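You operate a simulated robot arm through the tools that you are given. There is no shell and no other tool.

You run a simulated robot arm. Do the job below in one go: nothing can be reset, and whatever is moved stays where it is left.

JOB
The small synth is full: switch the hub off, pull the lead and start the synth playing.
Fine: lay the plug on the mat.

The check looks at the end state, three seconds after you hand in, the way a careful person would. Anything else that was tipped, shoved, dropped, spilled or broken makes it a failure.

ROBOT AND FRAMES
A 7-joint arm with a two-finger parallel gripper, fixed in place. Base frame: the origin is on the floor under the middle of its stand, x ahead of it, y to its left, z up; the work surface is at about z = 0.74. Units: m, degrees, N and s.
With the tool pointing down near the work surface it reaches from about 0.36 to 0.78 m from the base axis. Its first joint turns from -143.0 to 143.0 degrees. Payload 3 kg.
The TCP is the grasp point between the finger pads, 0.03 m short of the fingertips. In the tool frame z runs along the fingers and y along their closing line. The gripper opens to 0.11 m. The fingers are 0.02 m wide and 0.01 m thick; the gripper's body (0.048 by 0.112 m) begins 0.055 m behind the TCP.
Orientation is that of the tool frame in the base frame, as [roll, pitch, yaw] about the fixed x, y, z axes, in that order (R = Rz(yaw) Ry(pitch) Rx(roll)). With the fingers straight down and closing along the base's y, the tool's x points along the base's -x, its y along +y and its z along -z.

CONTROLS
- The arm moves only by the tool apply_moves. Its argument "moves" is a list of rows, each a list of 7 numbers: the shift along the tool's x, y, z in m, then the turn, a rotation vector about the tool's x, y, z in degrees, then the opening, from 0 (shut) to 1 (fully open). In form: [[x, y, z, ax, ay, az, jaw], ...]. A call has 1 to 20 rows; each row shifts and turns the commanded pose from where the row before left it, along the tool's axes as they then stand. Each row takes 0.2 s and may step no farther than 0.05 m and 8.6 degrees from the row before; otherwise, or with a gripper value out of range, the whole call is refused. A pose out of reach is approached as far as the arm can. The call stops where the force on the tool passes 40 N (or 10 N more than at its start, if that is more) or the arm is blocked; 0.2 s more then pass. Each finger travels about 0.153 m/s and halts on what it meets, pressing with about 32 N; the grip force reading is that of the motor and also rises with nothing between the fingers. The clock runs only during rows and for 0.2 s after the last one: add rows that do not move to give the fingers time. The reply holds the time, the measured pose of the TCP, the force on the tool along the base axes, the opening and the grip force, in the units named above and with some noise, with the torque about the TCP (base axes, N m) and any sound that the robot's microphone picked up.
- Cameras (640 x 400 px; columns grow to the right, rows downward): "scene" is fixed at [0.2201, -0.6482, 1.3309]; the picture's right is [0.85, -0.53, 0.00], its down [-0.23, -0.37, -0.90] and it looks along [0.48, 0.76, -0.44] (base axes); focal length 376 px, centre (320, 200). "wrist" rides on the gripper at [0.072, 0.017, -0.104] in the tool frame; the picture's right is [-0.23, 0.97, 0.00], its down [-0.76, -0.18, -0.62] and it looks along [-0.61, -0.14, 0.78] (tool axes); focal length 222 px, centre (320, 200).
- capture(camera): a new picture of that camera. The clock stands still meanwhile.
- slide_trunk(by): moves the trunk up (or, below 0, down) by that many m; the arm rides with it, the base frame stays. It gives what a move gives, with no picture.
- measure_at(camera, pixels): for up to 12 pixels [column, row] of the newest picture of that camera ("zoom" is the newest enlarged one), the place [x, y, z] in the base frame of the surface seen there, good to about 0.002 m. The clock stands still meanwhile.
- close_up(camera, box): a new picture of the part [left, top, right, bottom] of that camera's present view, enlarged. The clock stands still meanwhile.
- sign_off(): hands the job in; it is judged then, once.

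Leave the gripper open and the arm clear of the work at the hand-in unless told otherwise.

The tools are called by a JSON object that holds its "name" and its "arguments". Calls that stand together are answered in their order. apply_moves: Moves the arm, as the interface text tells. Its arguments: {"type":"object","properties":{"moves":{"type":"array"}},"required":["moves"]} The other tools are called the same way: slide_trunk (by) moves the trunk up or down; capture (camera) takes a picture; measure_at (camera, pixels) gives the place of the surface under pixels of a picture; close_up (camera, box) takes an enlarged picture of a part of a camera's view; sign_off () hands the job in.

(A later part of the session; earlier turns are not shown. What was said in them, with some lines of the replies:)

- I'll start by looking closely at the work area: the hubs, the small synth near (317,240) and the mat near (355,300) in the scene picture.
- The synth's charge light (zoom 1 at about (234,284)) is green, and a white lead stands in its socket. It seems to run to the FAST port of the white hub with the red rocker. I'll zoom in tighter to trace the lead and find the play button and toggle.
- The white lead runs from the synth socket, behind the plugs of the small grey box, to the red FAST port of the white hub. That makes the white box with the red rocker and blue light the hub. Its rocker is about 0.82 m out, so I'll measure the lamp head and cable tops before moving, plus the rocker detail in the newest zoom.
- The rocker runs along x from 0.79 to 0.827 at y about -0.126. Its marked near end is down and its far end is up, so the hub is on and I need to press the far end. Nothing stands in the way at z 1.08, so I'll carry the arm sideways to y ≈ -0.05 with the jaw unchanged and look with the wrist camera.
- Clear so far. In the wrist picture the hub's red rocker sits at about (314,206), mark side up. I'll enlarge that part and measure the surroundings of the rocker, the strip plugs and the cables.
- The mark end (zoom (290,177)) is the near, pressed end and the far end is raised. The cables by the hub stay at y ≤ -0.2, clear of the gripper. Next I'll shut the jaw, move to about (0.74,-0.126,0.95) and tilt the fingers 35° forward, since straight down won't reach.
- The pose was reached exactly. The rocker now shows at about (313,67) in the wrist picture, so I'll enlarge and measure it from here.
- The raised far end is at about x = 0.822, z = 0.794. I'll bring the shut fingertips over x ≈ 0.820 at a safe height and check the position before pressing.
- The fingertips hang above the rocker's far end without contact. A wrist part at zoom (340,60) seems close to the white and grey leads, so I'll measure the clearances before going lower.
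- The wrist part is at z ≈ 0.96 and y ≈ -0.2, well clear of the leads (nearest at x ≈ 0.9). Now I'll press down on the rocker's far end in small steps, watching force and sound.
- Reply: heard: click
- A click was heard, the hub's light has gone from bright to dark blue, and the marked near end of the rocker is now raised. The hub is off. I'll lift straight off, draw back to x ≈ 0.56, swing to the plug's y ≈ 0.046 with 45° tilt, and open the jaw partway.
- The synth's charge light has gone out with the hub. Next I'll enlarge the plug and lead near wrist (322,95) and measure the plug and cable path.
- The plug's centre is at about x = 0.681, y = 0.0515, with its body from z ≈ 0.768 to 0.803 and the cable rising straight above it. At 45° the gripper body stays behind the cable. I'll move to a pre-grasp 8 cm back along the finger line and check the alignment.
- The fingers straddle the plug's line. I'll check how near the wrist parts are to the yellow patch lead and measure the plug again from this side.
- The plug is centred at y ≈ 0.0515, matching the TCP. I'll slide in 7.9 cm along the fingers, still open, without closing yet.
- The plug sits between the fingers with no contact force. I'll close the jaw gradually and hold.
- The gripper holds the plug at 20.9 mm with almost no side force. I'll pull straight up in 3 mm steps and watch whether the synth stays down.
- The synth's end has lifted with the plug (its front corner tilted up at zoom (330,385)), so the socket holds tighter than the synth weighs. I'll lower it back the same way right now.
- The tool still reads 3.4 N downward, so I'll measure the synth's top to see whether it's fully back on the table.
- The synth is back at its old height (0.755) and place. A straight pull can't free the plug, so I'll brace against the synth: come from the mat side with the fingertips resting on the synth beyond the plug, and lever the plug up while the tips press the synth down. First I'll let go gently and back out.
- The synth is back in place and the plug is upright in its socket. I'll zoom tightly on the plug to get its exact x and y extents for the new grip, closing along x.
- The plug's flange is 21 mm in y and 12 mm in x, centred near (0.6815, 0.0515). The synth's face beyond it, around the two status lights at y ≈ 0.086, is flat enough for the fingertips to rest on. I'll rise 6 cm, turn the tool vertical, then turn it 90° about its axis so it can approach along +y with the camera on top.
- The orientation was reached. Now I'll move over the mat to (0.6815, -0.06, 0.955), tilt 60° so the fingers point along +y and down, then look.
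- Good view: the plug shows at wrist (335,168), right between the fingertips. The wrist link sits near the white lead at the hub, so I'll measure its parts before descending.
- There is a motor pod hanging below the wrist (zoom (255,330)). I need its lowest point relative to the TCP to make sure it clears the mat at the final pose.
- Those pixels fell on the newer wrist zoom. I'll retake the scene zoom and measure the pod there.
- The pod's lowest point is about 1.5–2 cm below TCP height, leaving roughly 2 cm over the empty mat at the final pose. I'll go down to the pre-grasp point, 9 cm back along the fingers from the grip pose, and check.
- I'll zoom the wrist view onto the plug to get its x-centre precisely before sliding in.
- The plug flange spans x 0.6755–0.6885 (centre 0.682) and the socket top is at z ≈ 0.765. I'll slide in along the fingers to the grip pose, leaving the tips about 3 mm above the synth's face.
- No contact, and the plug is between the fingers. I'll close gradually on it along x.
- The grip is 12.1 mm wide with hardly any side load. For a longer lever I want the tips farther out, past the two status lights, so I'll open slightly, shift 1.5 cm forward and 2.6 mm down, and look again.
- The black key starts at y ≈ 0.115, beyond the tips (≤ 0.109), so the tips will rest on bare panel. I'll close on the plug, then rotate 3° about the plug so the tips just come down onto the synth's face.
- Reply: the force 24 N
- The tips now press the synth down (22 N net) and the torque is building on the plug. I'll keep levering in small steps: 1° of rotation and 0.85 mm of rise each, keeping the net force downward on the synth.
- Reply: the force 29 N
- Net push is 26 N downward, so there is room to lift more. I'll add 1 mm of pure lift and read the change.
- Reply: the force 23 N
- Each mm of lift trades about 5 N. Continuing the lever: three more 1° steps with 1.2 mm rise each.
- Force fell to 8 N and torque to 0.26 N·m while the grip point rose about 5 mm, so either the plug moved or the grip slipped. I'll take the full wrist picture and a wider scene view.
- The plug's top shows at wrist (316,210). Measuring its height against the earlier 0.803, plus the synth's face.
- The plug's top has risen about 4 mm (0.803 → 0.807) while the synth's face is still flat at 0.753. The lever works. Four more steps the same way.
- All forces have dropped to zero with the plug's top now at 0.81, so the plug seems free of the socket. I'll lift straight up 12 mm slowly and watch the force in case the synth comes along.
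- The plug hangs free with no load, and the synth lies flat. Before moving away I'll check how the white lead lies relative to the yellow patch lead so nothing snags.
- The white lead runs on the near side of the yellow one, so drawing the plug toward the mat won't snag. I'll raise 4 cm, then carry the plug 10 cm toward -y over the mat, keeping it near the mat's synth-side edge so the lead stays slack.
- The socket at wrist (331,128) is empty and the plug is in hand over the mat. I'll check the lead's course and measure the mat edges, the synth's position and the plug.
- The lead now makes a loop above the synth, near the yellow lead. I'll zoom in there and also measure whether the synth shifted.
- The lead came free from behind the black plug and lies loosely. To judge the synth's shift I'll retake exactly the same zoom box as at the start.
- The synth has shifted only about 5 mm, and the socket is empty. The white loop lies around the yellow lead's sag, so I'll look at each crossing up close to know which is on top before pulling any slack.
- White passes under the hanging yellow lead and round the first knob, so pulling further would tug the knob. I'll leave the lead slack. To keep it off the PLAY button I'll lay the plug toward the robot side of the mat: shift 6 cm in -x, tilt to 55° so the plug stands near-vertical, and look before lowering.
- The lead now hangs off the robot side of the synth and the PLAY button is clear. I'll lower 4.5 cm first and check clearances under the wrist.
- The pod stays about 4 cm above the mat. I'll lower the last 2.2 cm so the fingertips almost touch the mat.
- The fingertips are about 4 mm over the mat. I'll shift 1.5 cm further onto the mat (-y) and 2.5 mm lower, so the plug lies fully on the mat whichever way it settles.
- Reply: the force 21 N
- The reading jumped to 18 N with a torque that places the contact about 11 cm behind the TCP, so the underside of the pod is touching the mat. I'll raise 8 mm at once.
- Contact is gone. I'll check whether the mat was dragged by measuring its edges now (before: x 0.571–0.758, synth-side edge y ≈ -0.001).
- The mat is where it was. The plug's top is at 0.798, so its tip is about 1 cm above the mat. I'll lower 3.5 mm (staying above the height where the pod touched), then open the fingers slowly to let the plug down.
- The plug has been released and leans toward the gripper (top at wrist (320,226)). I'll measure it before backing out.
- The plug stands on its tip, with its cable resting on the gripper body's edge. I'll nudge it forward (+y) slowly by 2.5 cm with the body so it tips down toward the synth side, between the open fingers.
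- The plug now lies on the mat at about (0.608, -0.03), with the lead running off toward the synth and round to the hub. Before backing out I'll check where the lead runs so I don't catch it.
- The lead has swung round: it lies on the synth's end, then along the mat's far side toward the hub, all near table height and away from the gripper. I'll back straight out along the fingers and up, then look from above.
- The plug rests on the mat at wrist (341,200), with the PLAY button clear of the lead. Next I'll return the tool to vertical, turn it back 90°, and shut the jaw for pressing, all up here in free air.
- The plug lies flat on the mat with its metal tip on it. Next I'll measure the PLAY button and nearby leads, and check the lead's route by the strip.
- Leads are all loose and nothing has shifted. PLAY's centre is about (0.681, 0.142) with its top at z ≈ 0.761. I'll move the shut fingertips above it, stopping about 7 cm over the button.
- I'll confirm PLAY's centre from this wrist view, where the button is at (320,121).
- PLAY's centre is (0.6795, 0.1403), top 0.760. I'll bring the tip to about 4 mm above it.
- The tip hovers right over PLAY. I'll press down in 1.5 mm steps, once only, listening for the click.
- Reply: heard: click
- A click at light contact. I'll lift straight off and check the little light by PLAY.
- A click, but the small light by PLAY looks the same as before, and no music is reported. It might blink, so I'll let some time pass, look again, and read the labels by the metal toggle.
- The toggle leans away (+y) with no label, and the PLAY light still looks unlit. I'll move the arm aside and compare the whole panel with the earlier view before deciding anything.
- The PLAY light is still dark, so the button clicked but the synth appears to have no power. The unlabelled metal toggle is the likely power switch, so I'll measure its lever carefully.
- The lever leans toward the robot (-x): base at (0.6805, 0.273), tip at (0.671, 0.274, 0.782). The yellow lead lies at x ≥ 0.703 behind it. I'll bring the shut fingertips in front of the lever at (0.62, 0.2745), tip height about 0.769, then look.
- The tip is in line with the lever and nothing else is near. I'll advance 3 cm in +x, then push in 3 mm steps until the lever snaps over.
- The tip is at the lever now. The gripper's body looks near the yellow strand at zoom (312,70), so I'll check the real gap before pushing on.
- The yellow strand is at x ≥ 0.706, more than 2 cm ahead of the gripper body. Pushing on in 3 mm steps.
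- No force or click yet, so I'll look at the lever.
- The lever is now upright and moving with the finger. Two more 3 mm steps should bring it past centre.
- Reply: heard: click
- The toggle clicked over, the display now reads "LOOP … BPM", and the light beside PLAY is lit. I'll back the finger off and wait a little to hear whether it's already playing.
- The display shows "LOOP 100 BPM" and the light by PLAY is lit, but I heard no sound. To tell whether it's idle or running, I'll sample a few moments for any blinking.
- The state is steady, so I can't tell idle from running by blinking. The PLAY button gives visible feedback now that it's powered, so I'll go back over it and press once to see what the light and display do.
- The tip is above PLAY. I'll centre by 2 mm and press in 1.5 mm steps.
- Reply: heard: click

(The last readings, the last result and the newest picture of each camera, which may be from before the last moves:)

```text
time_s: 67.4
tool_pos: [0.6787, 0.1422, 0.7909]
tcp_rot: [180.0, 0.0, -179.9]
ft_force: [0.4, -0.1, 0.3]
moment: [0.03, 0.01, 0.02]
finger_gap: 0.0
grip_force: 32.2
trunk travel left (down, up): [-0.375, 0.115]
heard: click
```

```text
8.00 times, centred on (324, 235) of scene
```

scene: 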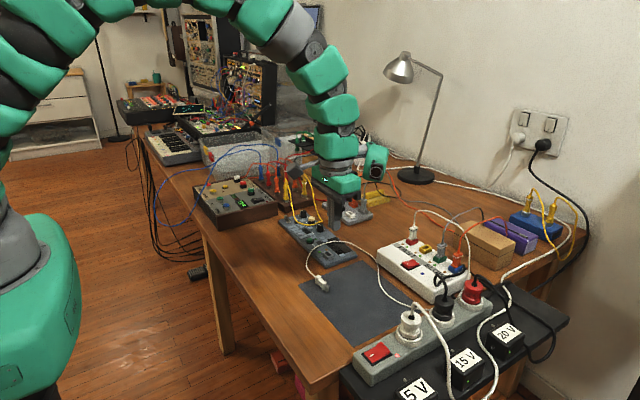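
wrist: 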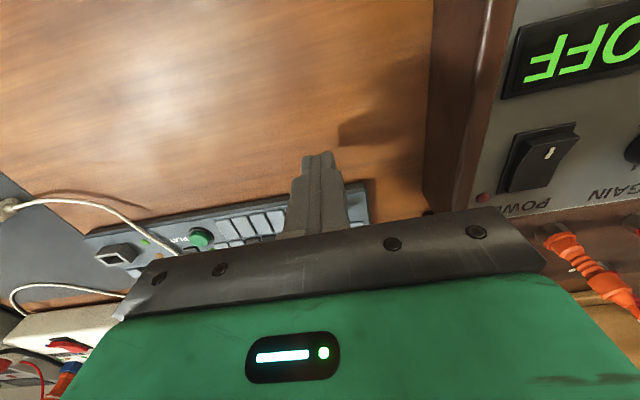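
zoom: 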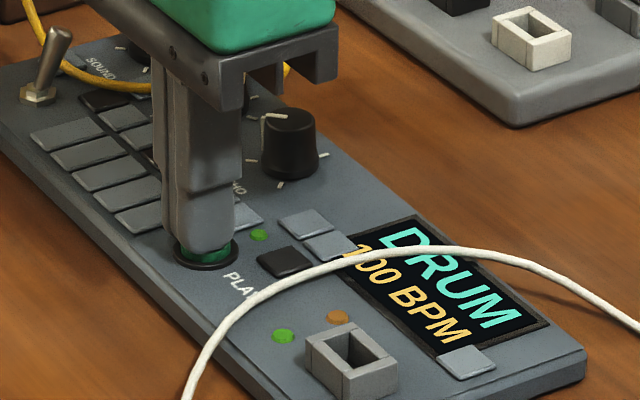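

The light went out and the display changed to "DRUM 100 BPM". So LOOP with the light on was playing, and this looks like the stopped page. I'll lift off and watch a moment to be sure it isn't a blinking play state.

{"name": "apply_moves", "arguments": {"moves": [[0, 0, -0.004, 0, 0, 0, 0], [0, 0, -0.004, 0, 0, 0, 0]]}}

{"name": "close_up", "arguments": {"camera": "scene", "box": [284, 210, 364, 260]}}

{"name": "apply_moves", "arguments": {"moves": [[0, 0, 0, 0, 0, 0, 0], [0, 0, 0, 0, 0, 0, 0], [0, 0, 0, 0, 0, 0, 0]]}}

{"name": "close_up", "arguments": {"camera": "scene", "box": [284, 210, 364, 260]}}

{"name": "apply_moves", "arguments": {"moves": [[0, 0, 0, 0, 0, 0, 0], [0, 0, 0, 0, 0, 0, 0], [0, 0, 0, 0, 0, 0, 0], [0, 0, 0, 0, 0, 0, 0], [0, 0, 0, 0, 0, 0, 0]]}}

{"name": "close_up", "arguments": {"camera": "scene", "box": [284, 210, 364, 260]}}

```text
time_s: 68.0
tool_pos: [0.6783, 0.1414, 0.7991]
tcp_rot: [-180.0, 0.0, 179.9]
ft_force: [-0.6, -0.1, -0.7]
moment: [0.01, 0.0, 0.02]
finger_gap: 0.0
grip_force: 31.8
trunk travel left (down, up): [-0.375, 0.115]
```

```text
8.00 times, centred on (324, 235) of scene
```

zoom: 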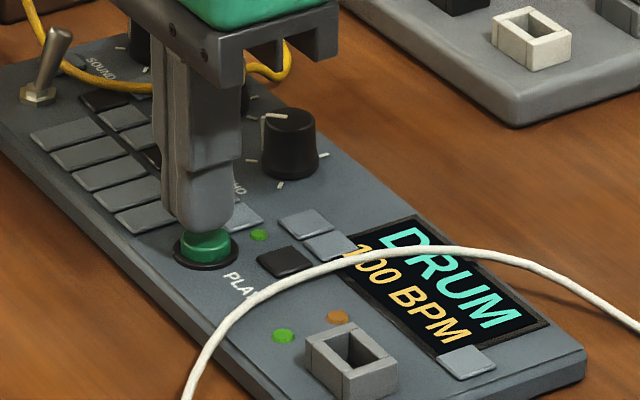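

```text
time_s: 68.8
tool_pos: [0.678, 0.141, 0.7979]
tcp_rot: [180.0, 0.1, -180.0]
ft_force: [0.3, -0.5, -0.7]
moment: [-0.04, -0.01, 0.02]
finger_gap: 0.0
grip_force: 32.4
trunk travel left (down, up): [-0.375, 0.115]
```

```text
8.00 times, centred on (324, 235) of scene
```

zoom: 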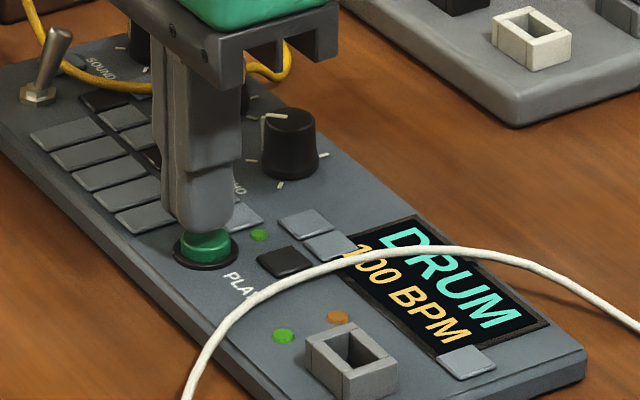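

```text
time_s: 70.0
tool_pos: [0.6775, 0.1412, 0.7989]
tcp_rot: [-180.0, -0.1, 180.0]
ft_force: [0.0, -0.3, 0.6]
moment: [0.02, -0.03, -0.03]
finger_gap: 0.0001
grip_force: 31.8
trunk travel left (down, up): [-0.375, 0.115]
```

```text
8.00 times, centred on (324, 235) of scene
```

zoom: 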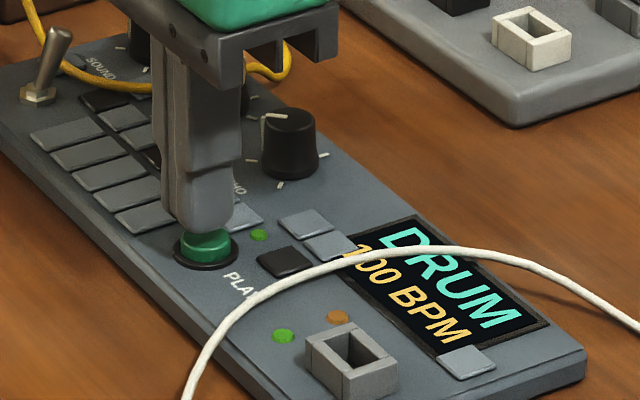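

The light stays off with "DRUM", so this is the stopped state and one more press should bring back the lit light and LOOP. But the yellow lead seems to rest against the gripper (zoom (270,70)), so I'll check that first.

{"name": "close_up", "arguments": {"camera": "scene", "box": [270, 180, 366, 240]}}

{"name": "measure_at", "arguments": {"camera": "zoom", "pixels": [[130, 200], [140, 240], [165, 260], [230, 265], [325, 270], [340, 240], [300, 120], [310, 150], [330, 200], [290, 60], [250, 180], [110, 130]]}}

```text
6.67 times, centred on (318, 210) of scene
```

zoom: 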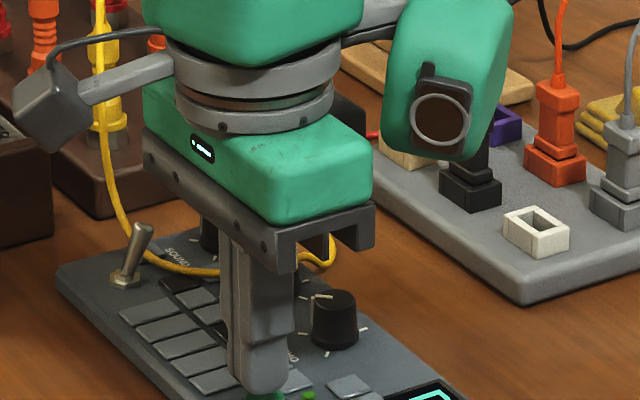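

```text
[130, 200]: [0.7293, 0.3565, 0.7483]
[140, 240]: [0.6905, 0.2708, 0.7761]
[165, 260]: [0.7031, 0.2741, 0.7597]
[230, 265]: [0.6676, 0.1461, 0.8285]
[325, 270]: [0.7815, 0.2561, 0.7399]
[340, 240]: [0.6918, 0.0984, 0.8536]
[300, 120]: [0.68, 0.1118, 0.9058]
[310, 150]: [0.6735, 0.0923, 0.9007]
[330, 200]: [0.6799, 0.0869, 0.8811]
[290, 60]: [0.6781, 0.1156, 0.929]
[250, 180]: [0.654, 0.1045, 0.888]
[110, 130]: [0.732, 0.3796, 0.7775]
```

{"name": "apply_moves", "arguments": {"moves": [[0, 0, -0.04, 0, 0, 0, 0], [0.03, 0, -0.03, 0, 0, 0, 0], [0.04, 0, 0, 0, 0, 0, 0], [0, 0, 0, 0, 0, 0, 0]]}}

{"name": "close_up", "arguments": {"camera": "scene", "box": [276, 205, 356, 255]}}

{"name": "close_up", "arguments": {"camera": "scene", "box": [180, 130, 380, 255]}}

```text
time_s: 71.0
tool_pos: [0.6079, 0.1417, 0.8693]
tcp_rot: [179.9, 0.0, 180.0]
ft_force: [-0.2, -0.5, -0.8]
moment: [0.01, -0.03, -0.02]
finger_gap: 0.0
grip_force: 32.1
trunk travel left (down, up): [-0.375, 0.115]
```

```text
8.00 times, centred on (316, 230) of scene
```

zoom: 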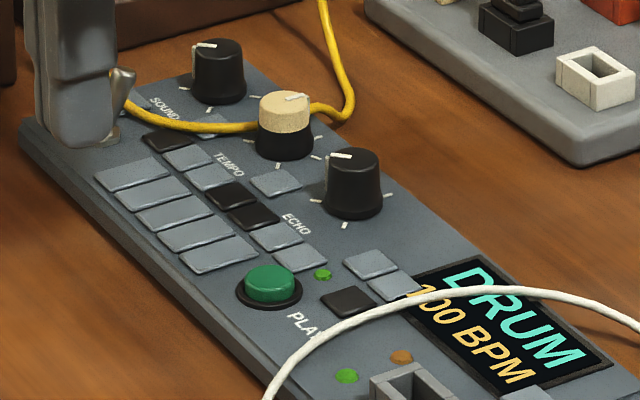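

```text
3.20 times, centred on (280, 192) of scene
```

zoom: 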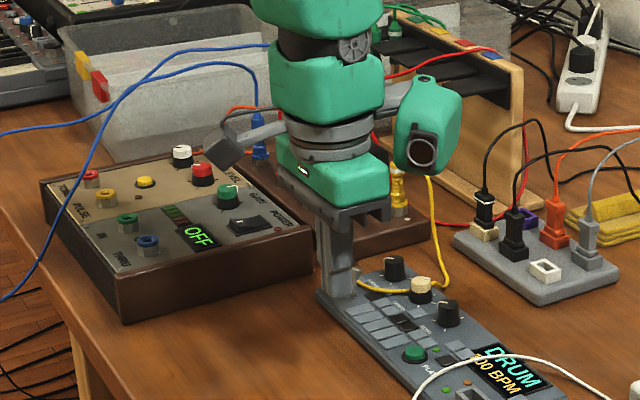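

The yellow patch lead slid slightly on the panel: it now drapes behind the cream knob, still plugged at both ends and lying loose. I'll return over PLAY from the robot side and press it once more.

{"name": "apply_moves", "arguments": {"moves": [[-0.035, -0.0005, 0.02, 0, 0, 0, 0], [-0.035, -0.0005, 0.025, 0, 0, 0, 0], [0, 0, 0.028, 0, 0, 0, 0], [0, 0, 0, 0, 0, 0, 0]]}}

{"name": "close_up", "arguments": {"camera": "scene", "box": [284, 210, 364, 260]}}

```text
time_s: 72.0
tool_pos: [0.6786, 0.1394, 0.794]
tcp_rot: [-180.0, -0.1, 179.9]
ft_force: [-0.2, 0.2, 0.3]
moment: [0.01, 0.03, -0.01]
finger_gap: 0.0
grip_force: 32.1
trunk travel left (down, up): [-0.375, 0.115]
```

```text
8.00 times, centred on (324, 235) of scene
```

zoom: 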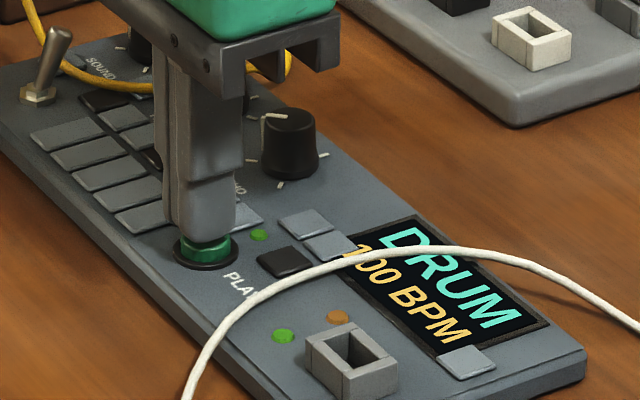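

Just above PLAY again. Pressing down in 1.5 mm steps until the click.

{"name": "apply_moves", "arguments": {"moves": [[0, 0, 0.0015, 0, 0, 0, 0], [0, 0, 0.0015, 0, 0, 0, 0], [0, 0, 0.0012, 0, 0, 0, 0]]}}

{"name": "close_up", "arguments": {"camera": "scene", "box": [284, 210, 364, 260]}}

```text
time_s: 72.8
tool_pos: [0.6785, 0.1406, 0.7909]
tcp_rot: [180.0, -0.2, -180.0]
ft_force: [-0.8, -0.5, 0.6]
moment: [0.02, -0.01, 0.02]
finger_gap: 0.0
grip_force: 32.1
trunk travel left (down, up): [-0.375, 0.115]
```

```text
8.00 times, centred on (324, 235) of scene
```

zoom: 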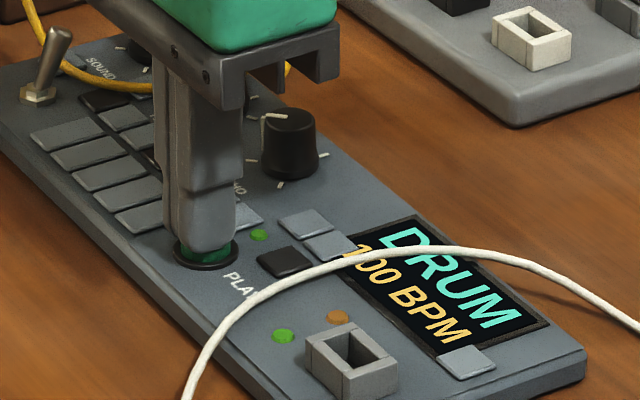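

No click yet, so another 1 mm.

{"name": "apply_moves", "arguments": {"moves": [[0, 0, 0.001, 0, 0, 0, 0]]}}

{"name": "close_up", "arguments": {"camera": "scene", "box": [284, 210, 364, 260]}}

```text
time_s: 73.2
tool_pos: [0.6777, 0.1396, 0.7888]
tcp_rot: [180.0, -0.1, -180.0]
ft_force: [-0.4, -1.1, 0.9]
moment: [-0.02, -0.03, 0.05]
finger_gap: 0.0
grip_force: 31.8
trunk travel left (down, up): [-0.375, 0.115]
heard: click
```

```text
8.00 times, centred on (324, 235) of scene
```

zoom: 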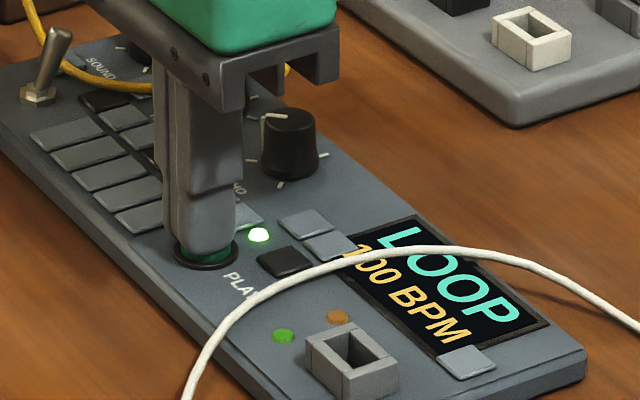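

Click: the light is on and the display reads LOOP, so it's playing. I'll lift straight up, then draw back and up, well clear, opening the jaw only once away from everything.

{"name": "apply_moves", "arguments": {"moves": [[0, 0, -0.004, 0, 0, 0, 0], [0, 0, -0.03, 0, 0, 0, 0], [0, 0, -0.04, 0, 0, 0, 0], [0.03, 0, -0.035, 0, 0, 0, 0], [0.035, 0, -0.03, 0, 0, 0, 0], [0.035, 0, -0.03, 0, 0, 0, 0], [0.035, 0, -0.03, 0, 0, 0, 0], [0.02, 0, -0.03, 0, 0, 0, 0.5], [0, 0, -0.03, 0, 0, 0, 1], [0, 0, 0, 0, 0, 0, 1], [0, 0, 0, 0, 0, 0, 1], [0, 0, 0, 0, 0, 0, 1]]}}

{"name": "capture", "arguments": {"camera": "scene"}}

{"name": "capture", "arguments": {"camera": "wrist"}}

{"name": "close_up", "arguments": {"camera": "scene", "box": [260, 180, 420, 280]}}

{"name": "close_up", "arguments": {"camera": "scene", "box": [340, 180, 580, 330]}}

{"name": "close_up", "arguments": {"camera": "scene", "box": [180, 130, 380, 255]}}

{"name": "close_up", "arguments": {"camera": "scene", "box": [290, 230, 450, 350]}}

```text
time_s: 75.8
tool_pos: [0.5229, 0.1419, 1.0499]
tcp_rot: [-180.0, 0.0, -180.0]
ft_force: [-0.5, 0.5, -0.4]
moment: [0.02, 0.03, 0.02]
finger_gap: 0.1101
grip_force: 0.1
trunk travel left (down, up): [-0.375, 0.115]
```

```text
taken
```

scene: 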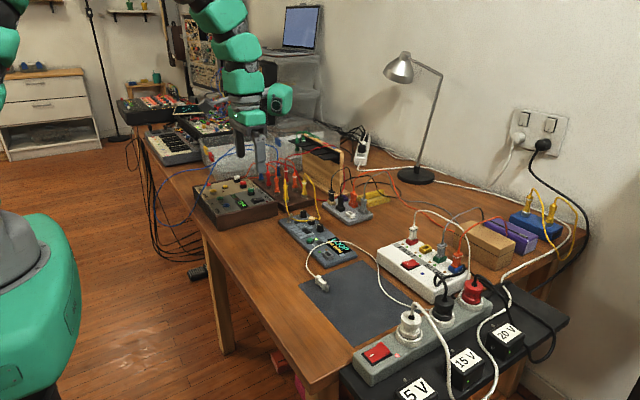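

```text
taken
```

wrist: 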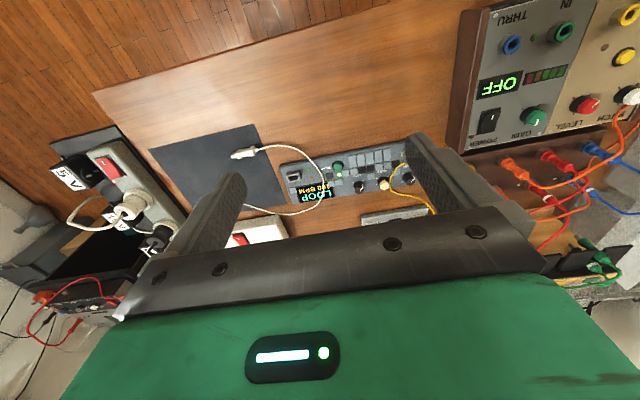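

```text
4.00 times, centred on (340, 230) of scene
```

zoom: 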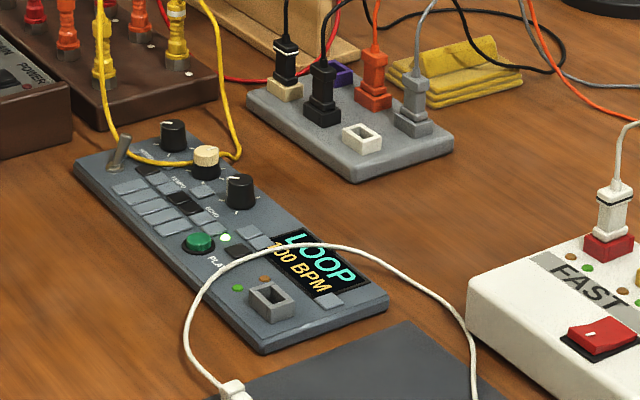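

```text
2.67 times, centred on (460, 255) of scene
```

zoom: 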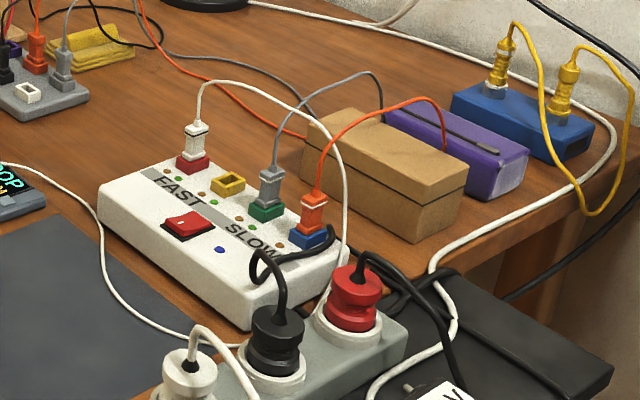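

```text
3.20 times, centred on (280, 192) of scene
```

zoom: 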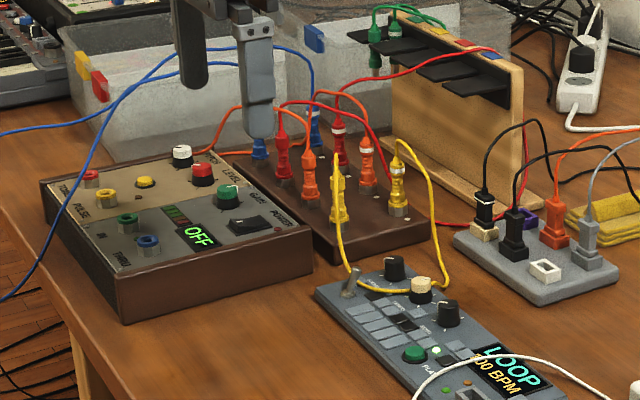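

```text
3.33 times, centred on (370, 290) of scene
```

zoom: 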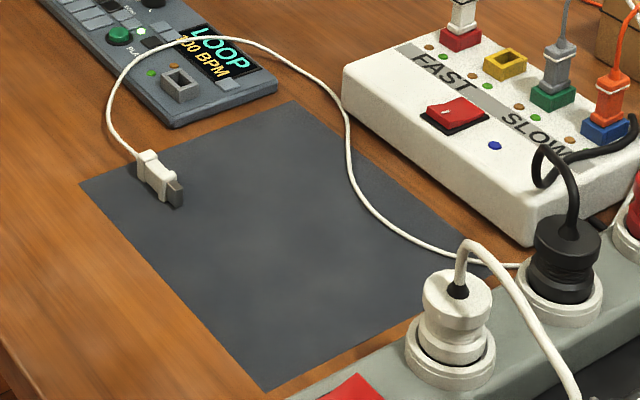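

Final check:
- **Hub:** the rocker is off and its light is dark.
- **Lead:** the synth's socket is empty and the plug lies fully on the mat at about (0.608, -0.035).
- **Synth:** the light by PLAY is on and the display shows LOOP 100 BPM.
- **Surroundings:** the other devices haven't moved and all other plugs are in. The synth sits about 5 mm from where it started, and the yellow lead drapes slightly differently.

The gripper is open and the arm is clear, so I'm handing in.

{"name": "sign_off", "arguments": {}}

```text
The job is handed in.
```

The hub is off, the lead is out of the synth with its plug on the mat, and the synth is playing. Its display reads LOOP 100 BPM and the light beside PLAY is on. The microphone only picked up switch clicks, so I'm judging that it plays by the light and display.

- **Power switch:** the synth was powered down, so I also flipped its metal toggle. My first PLAY press came before that. A later test press stopped playback, and one more press started it again.
- **Pulling the plug:** a straight pull lifted one end of the synth about a centimetre, so I set it back down. I then levered the plug out with the fingertips pressing on the panel. The synth ended about 5 mm from where it started.
- **Mat:** the underside of the wrist briefly touched the mat while I was lowering the plug. The mat didn't move measurably.
- **Leads:** the white lead, still plugged into the switched-off hub, now runs over the synth's display and along the hub's end. The yellow patch lead slid behind the cream knob but is still plugged in at both ends.
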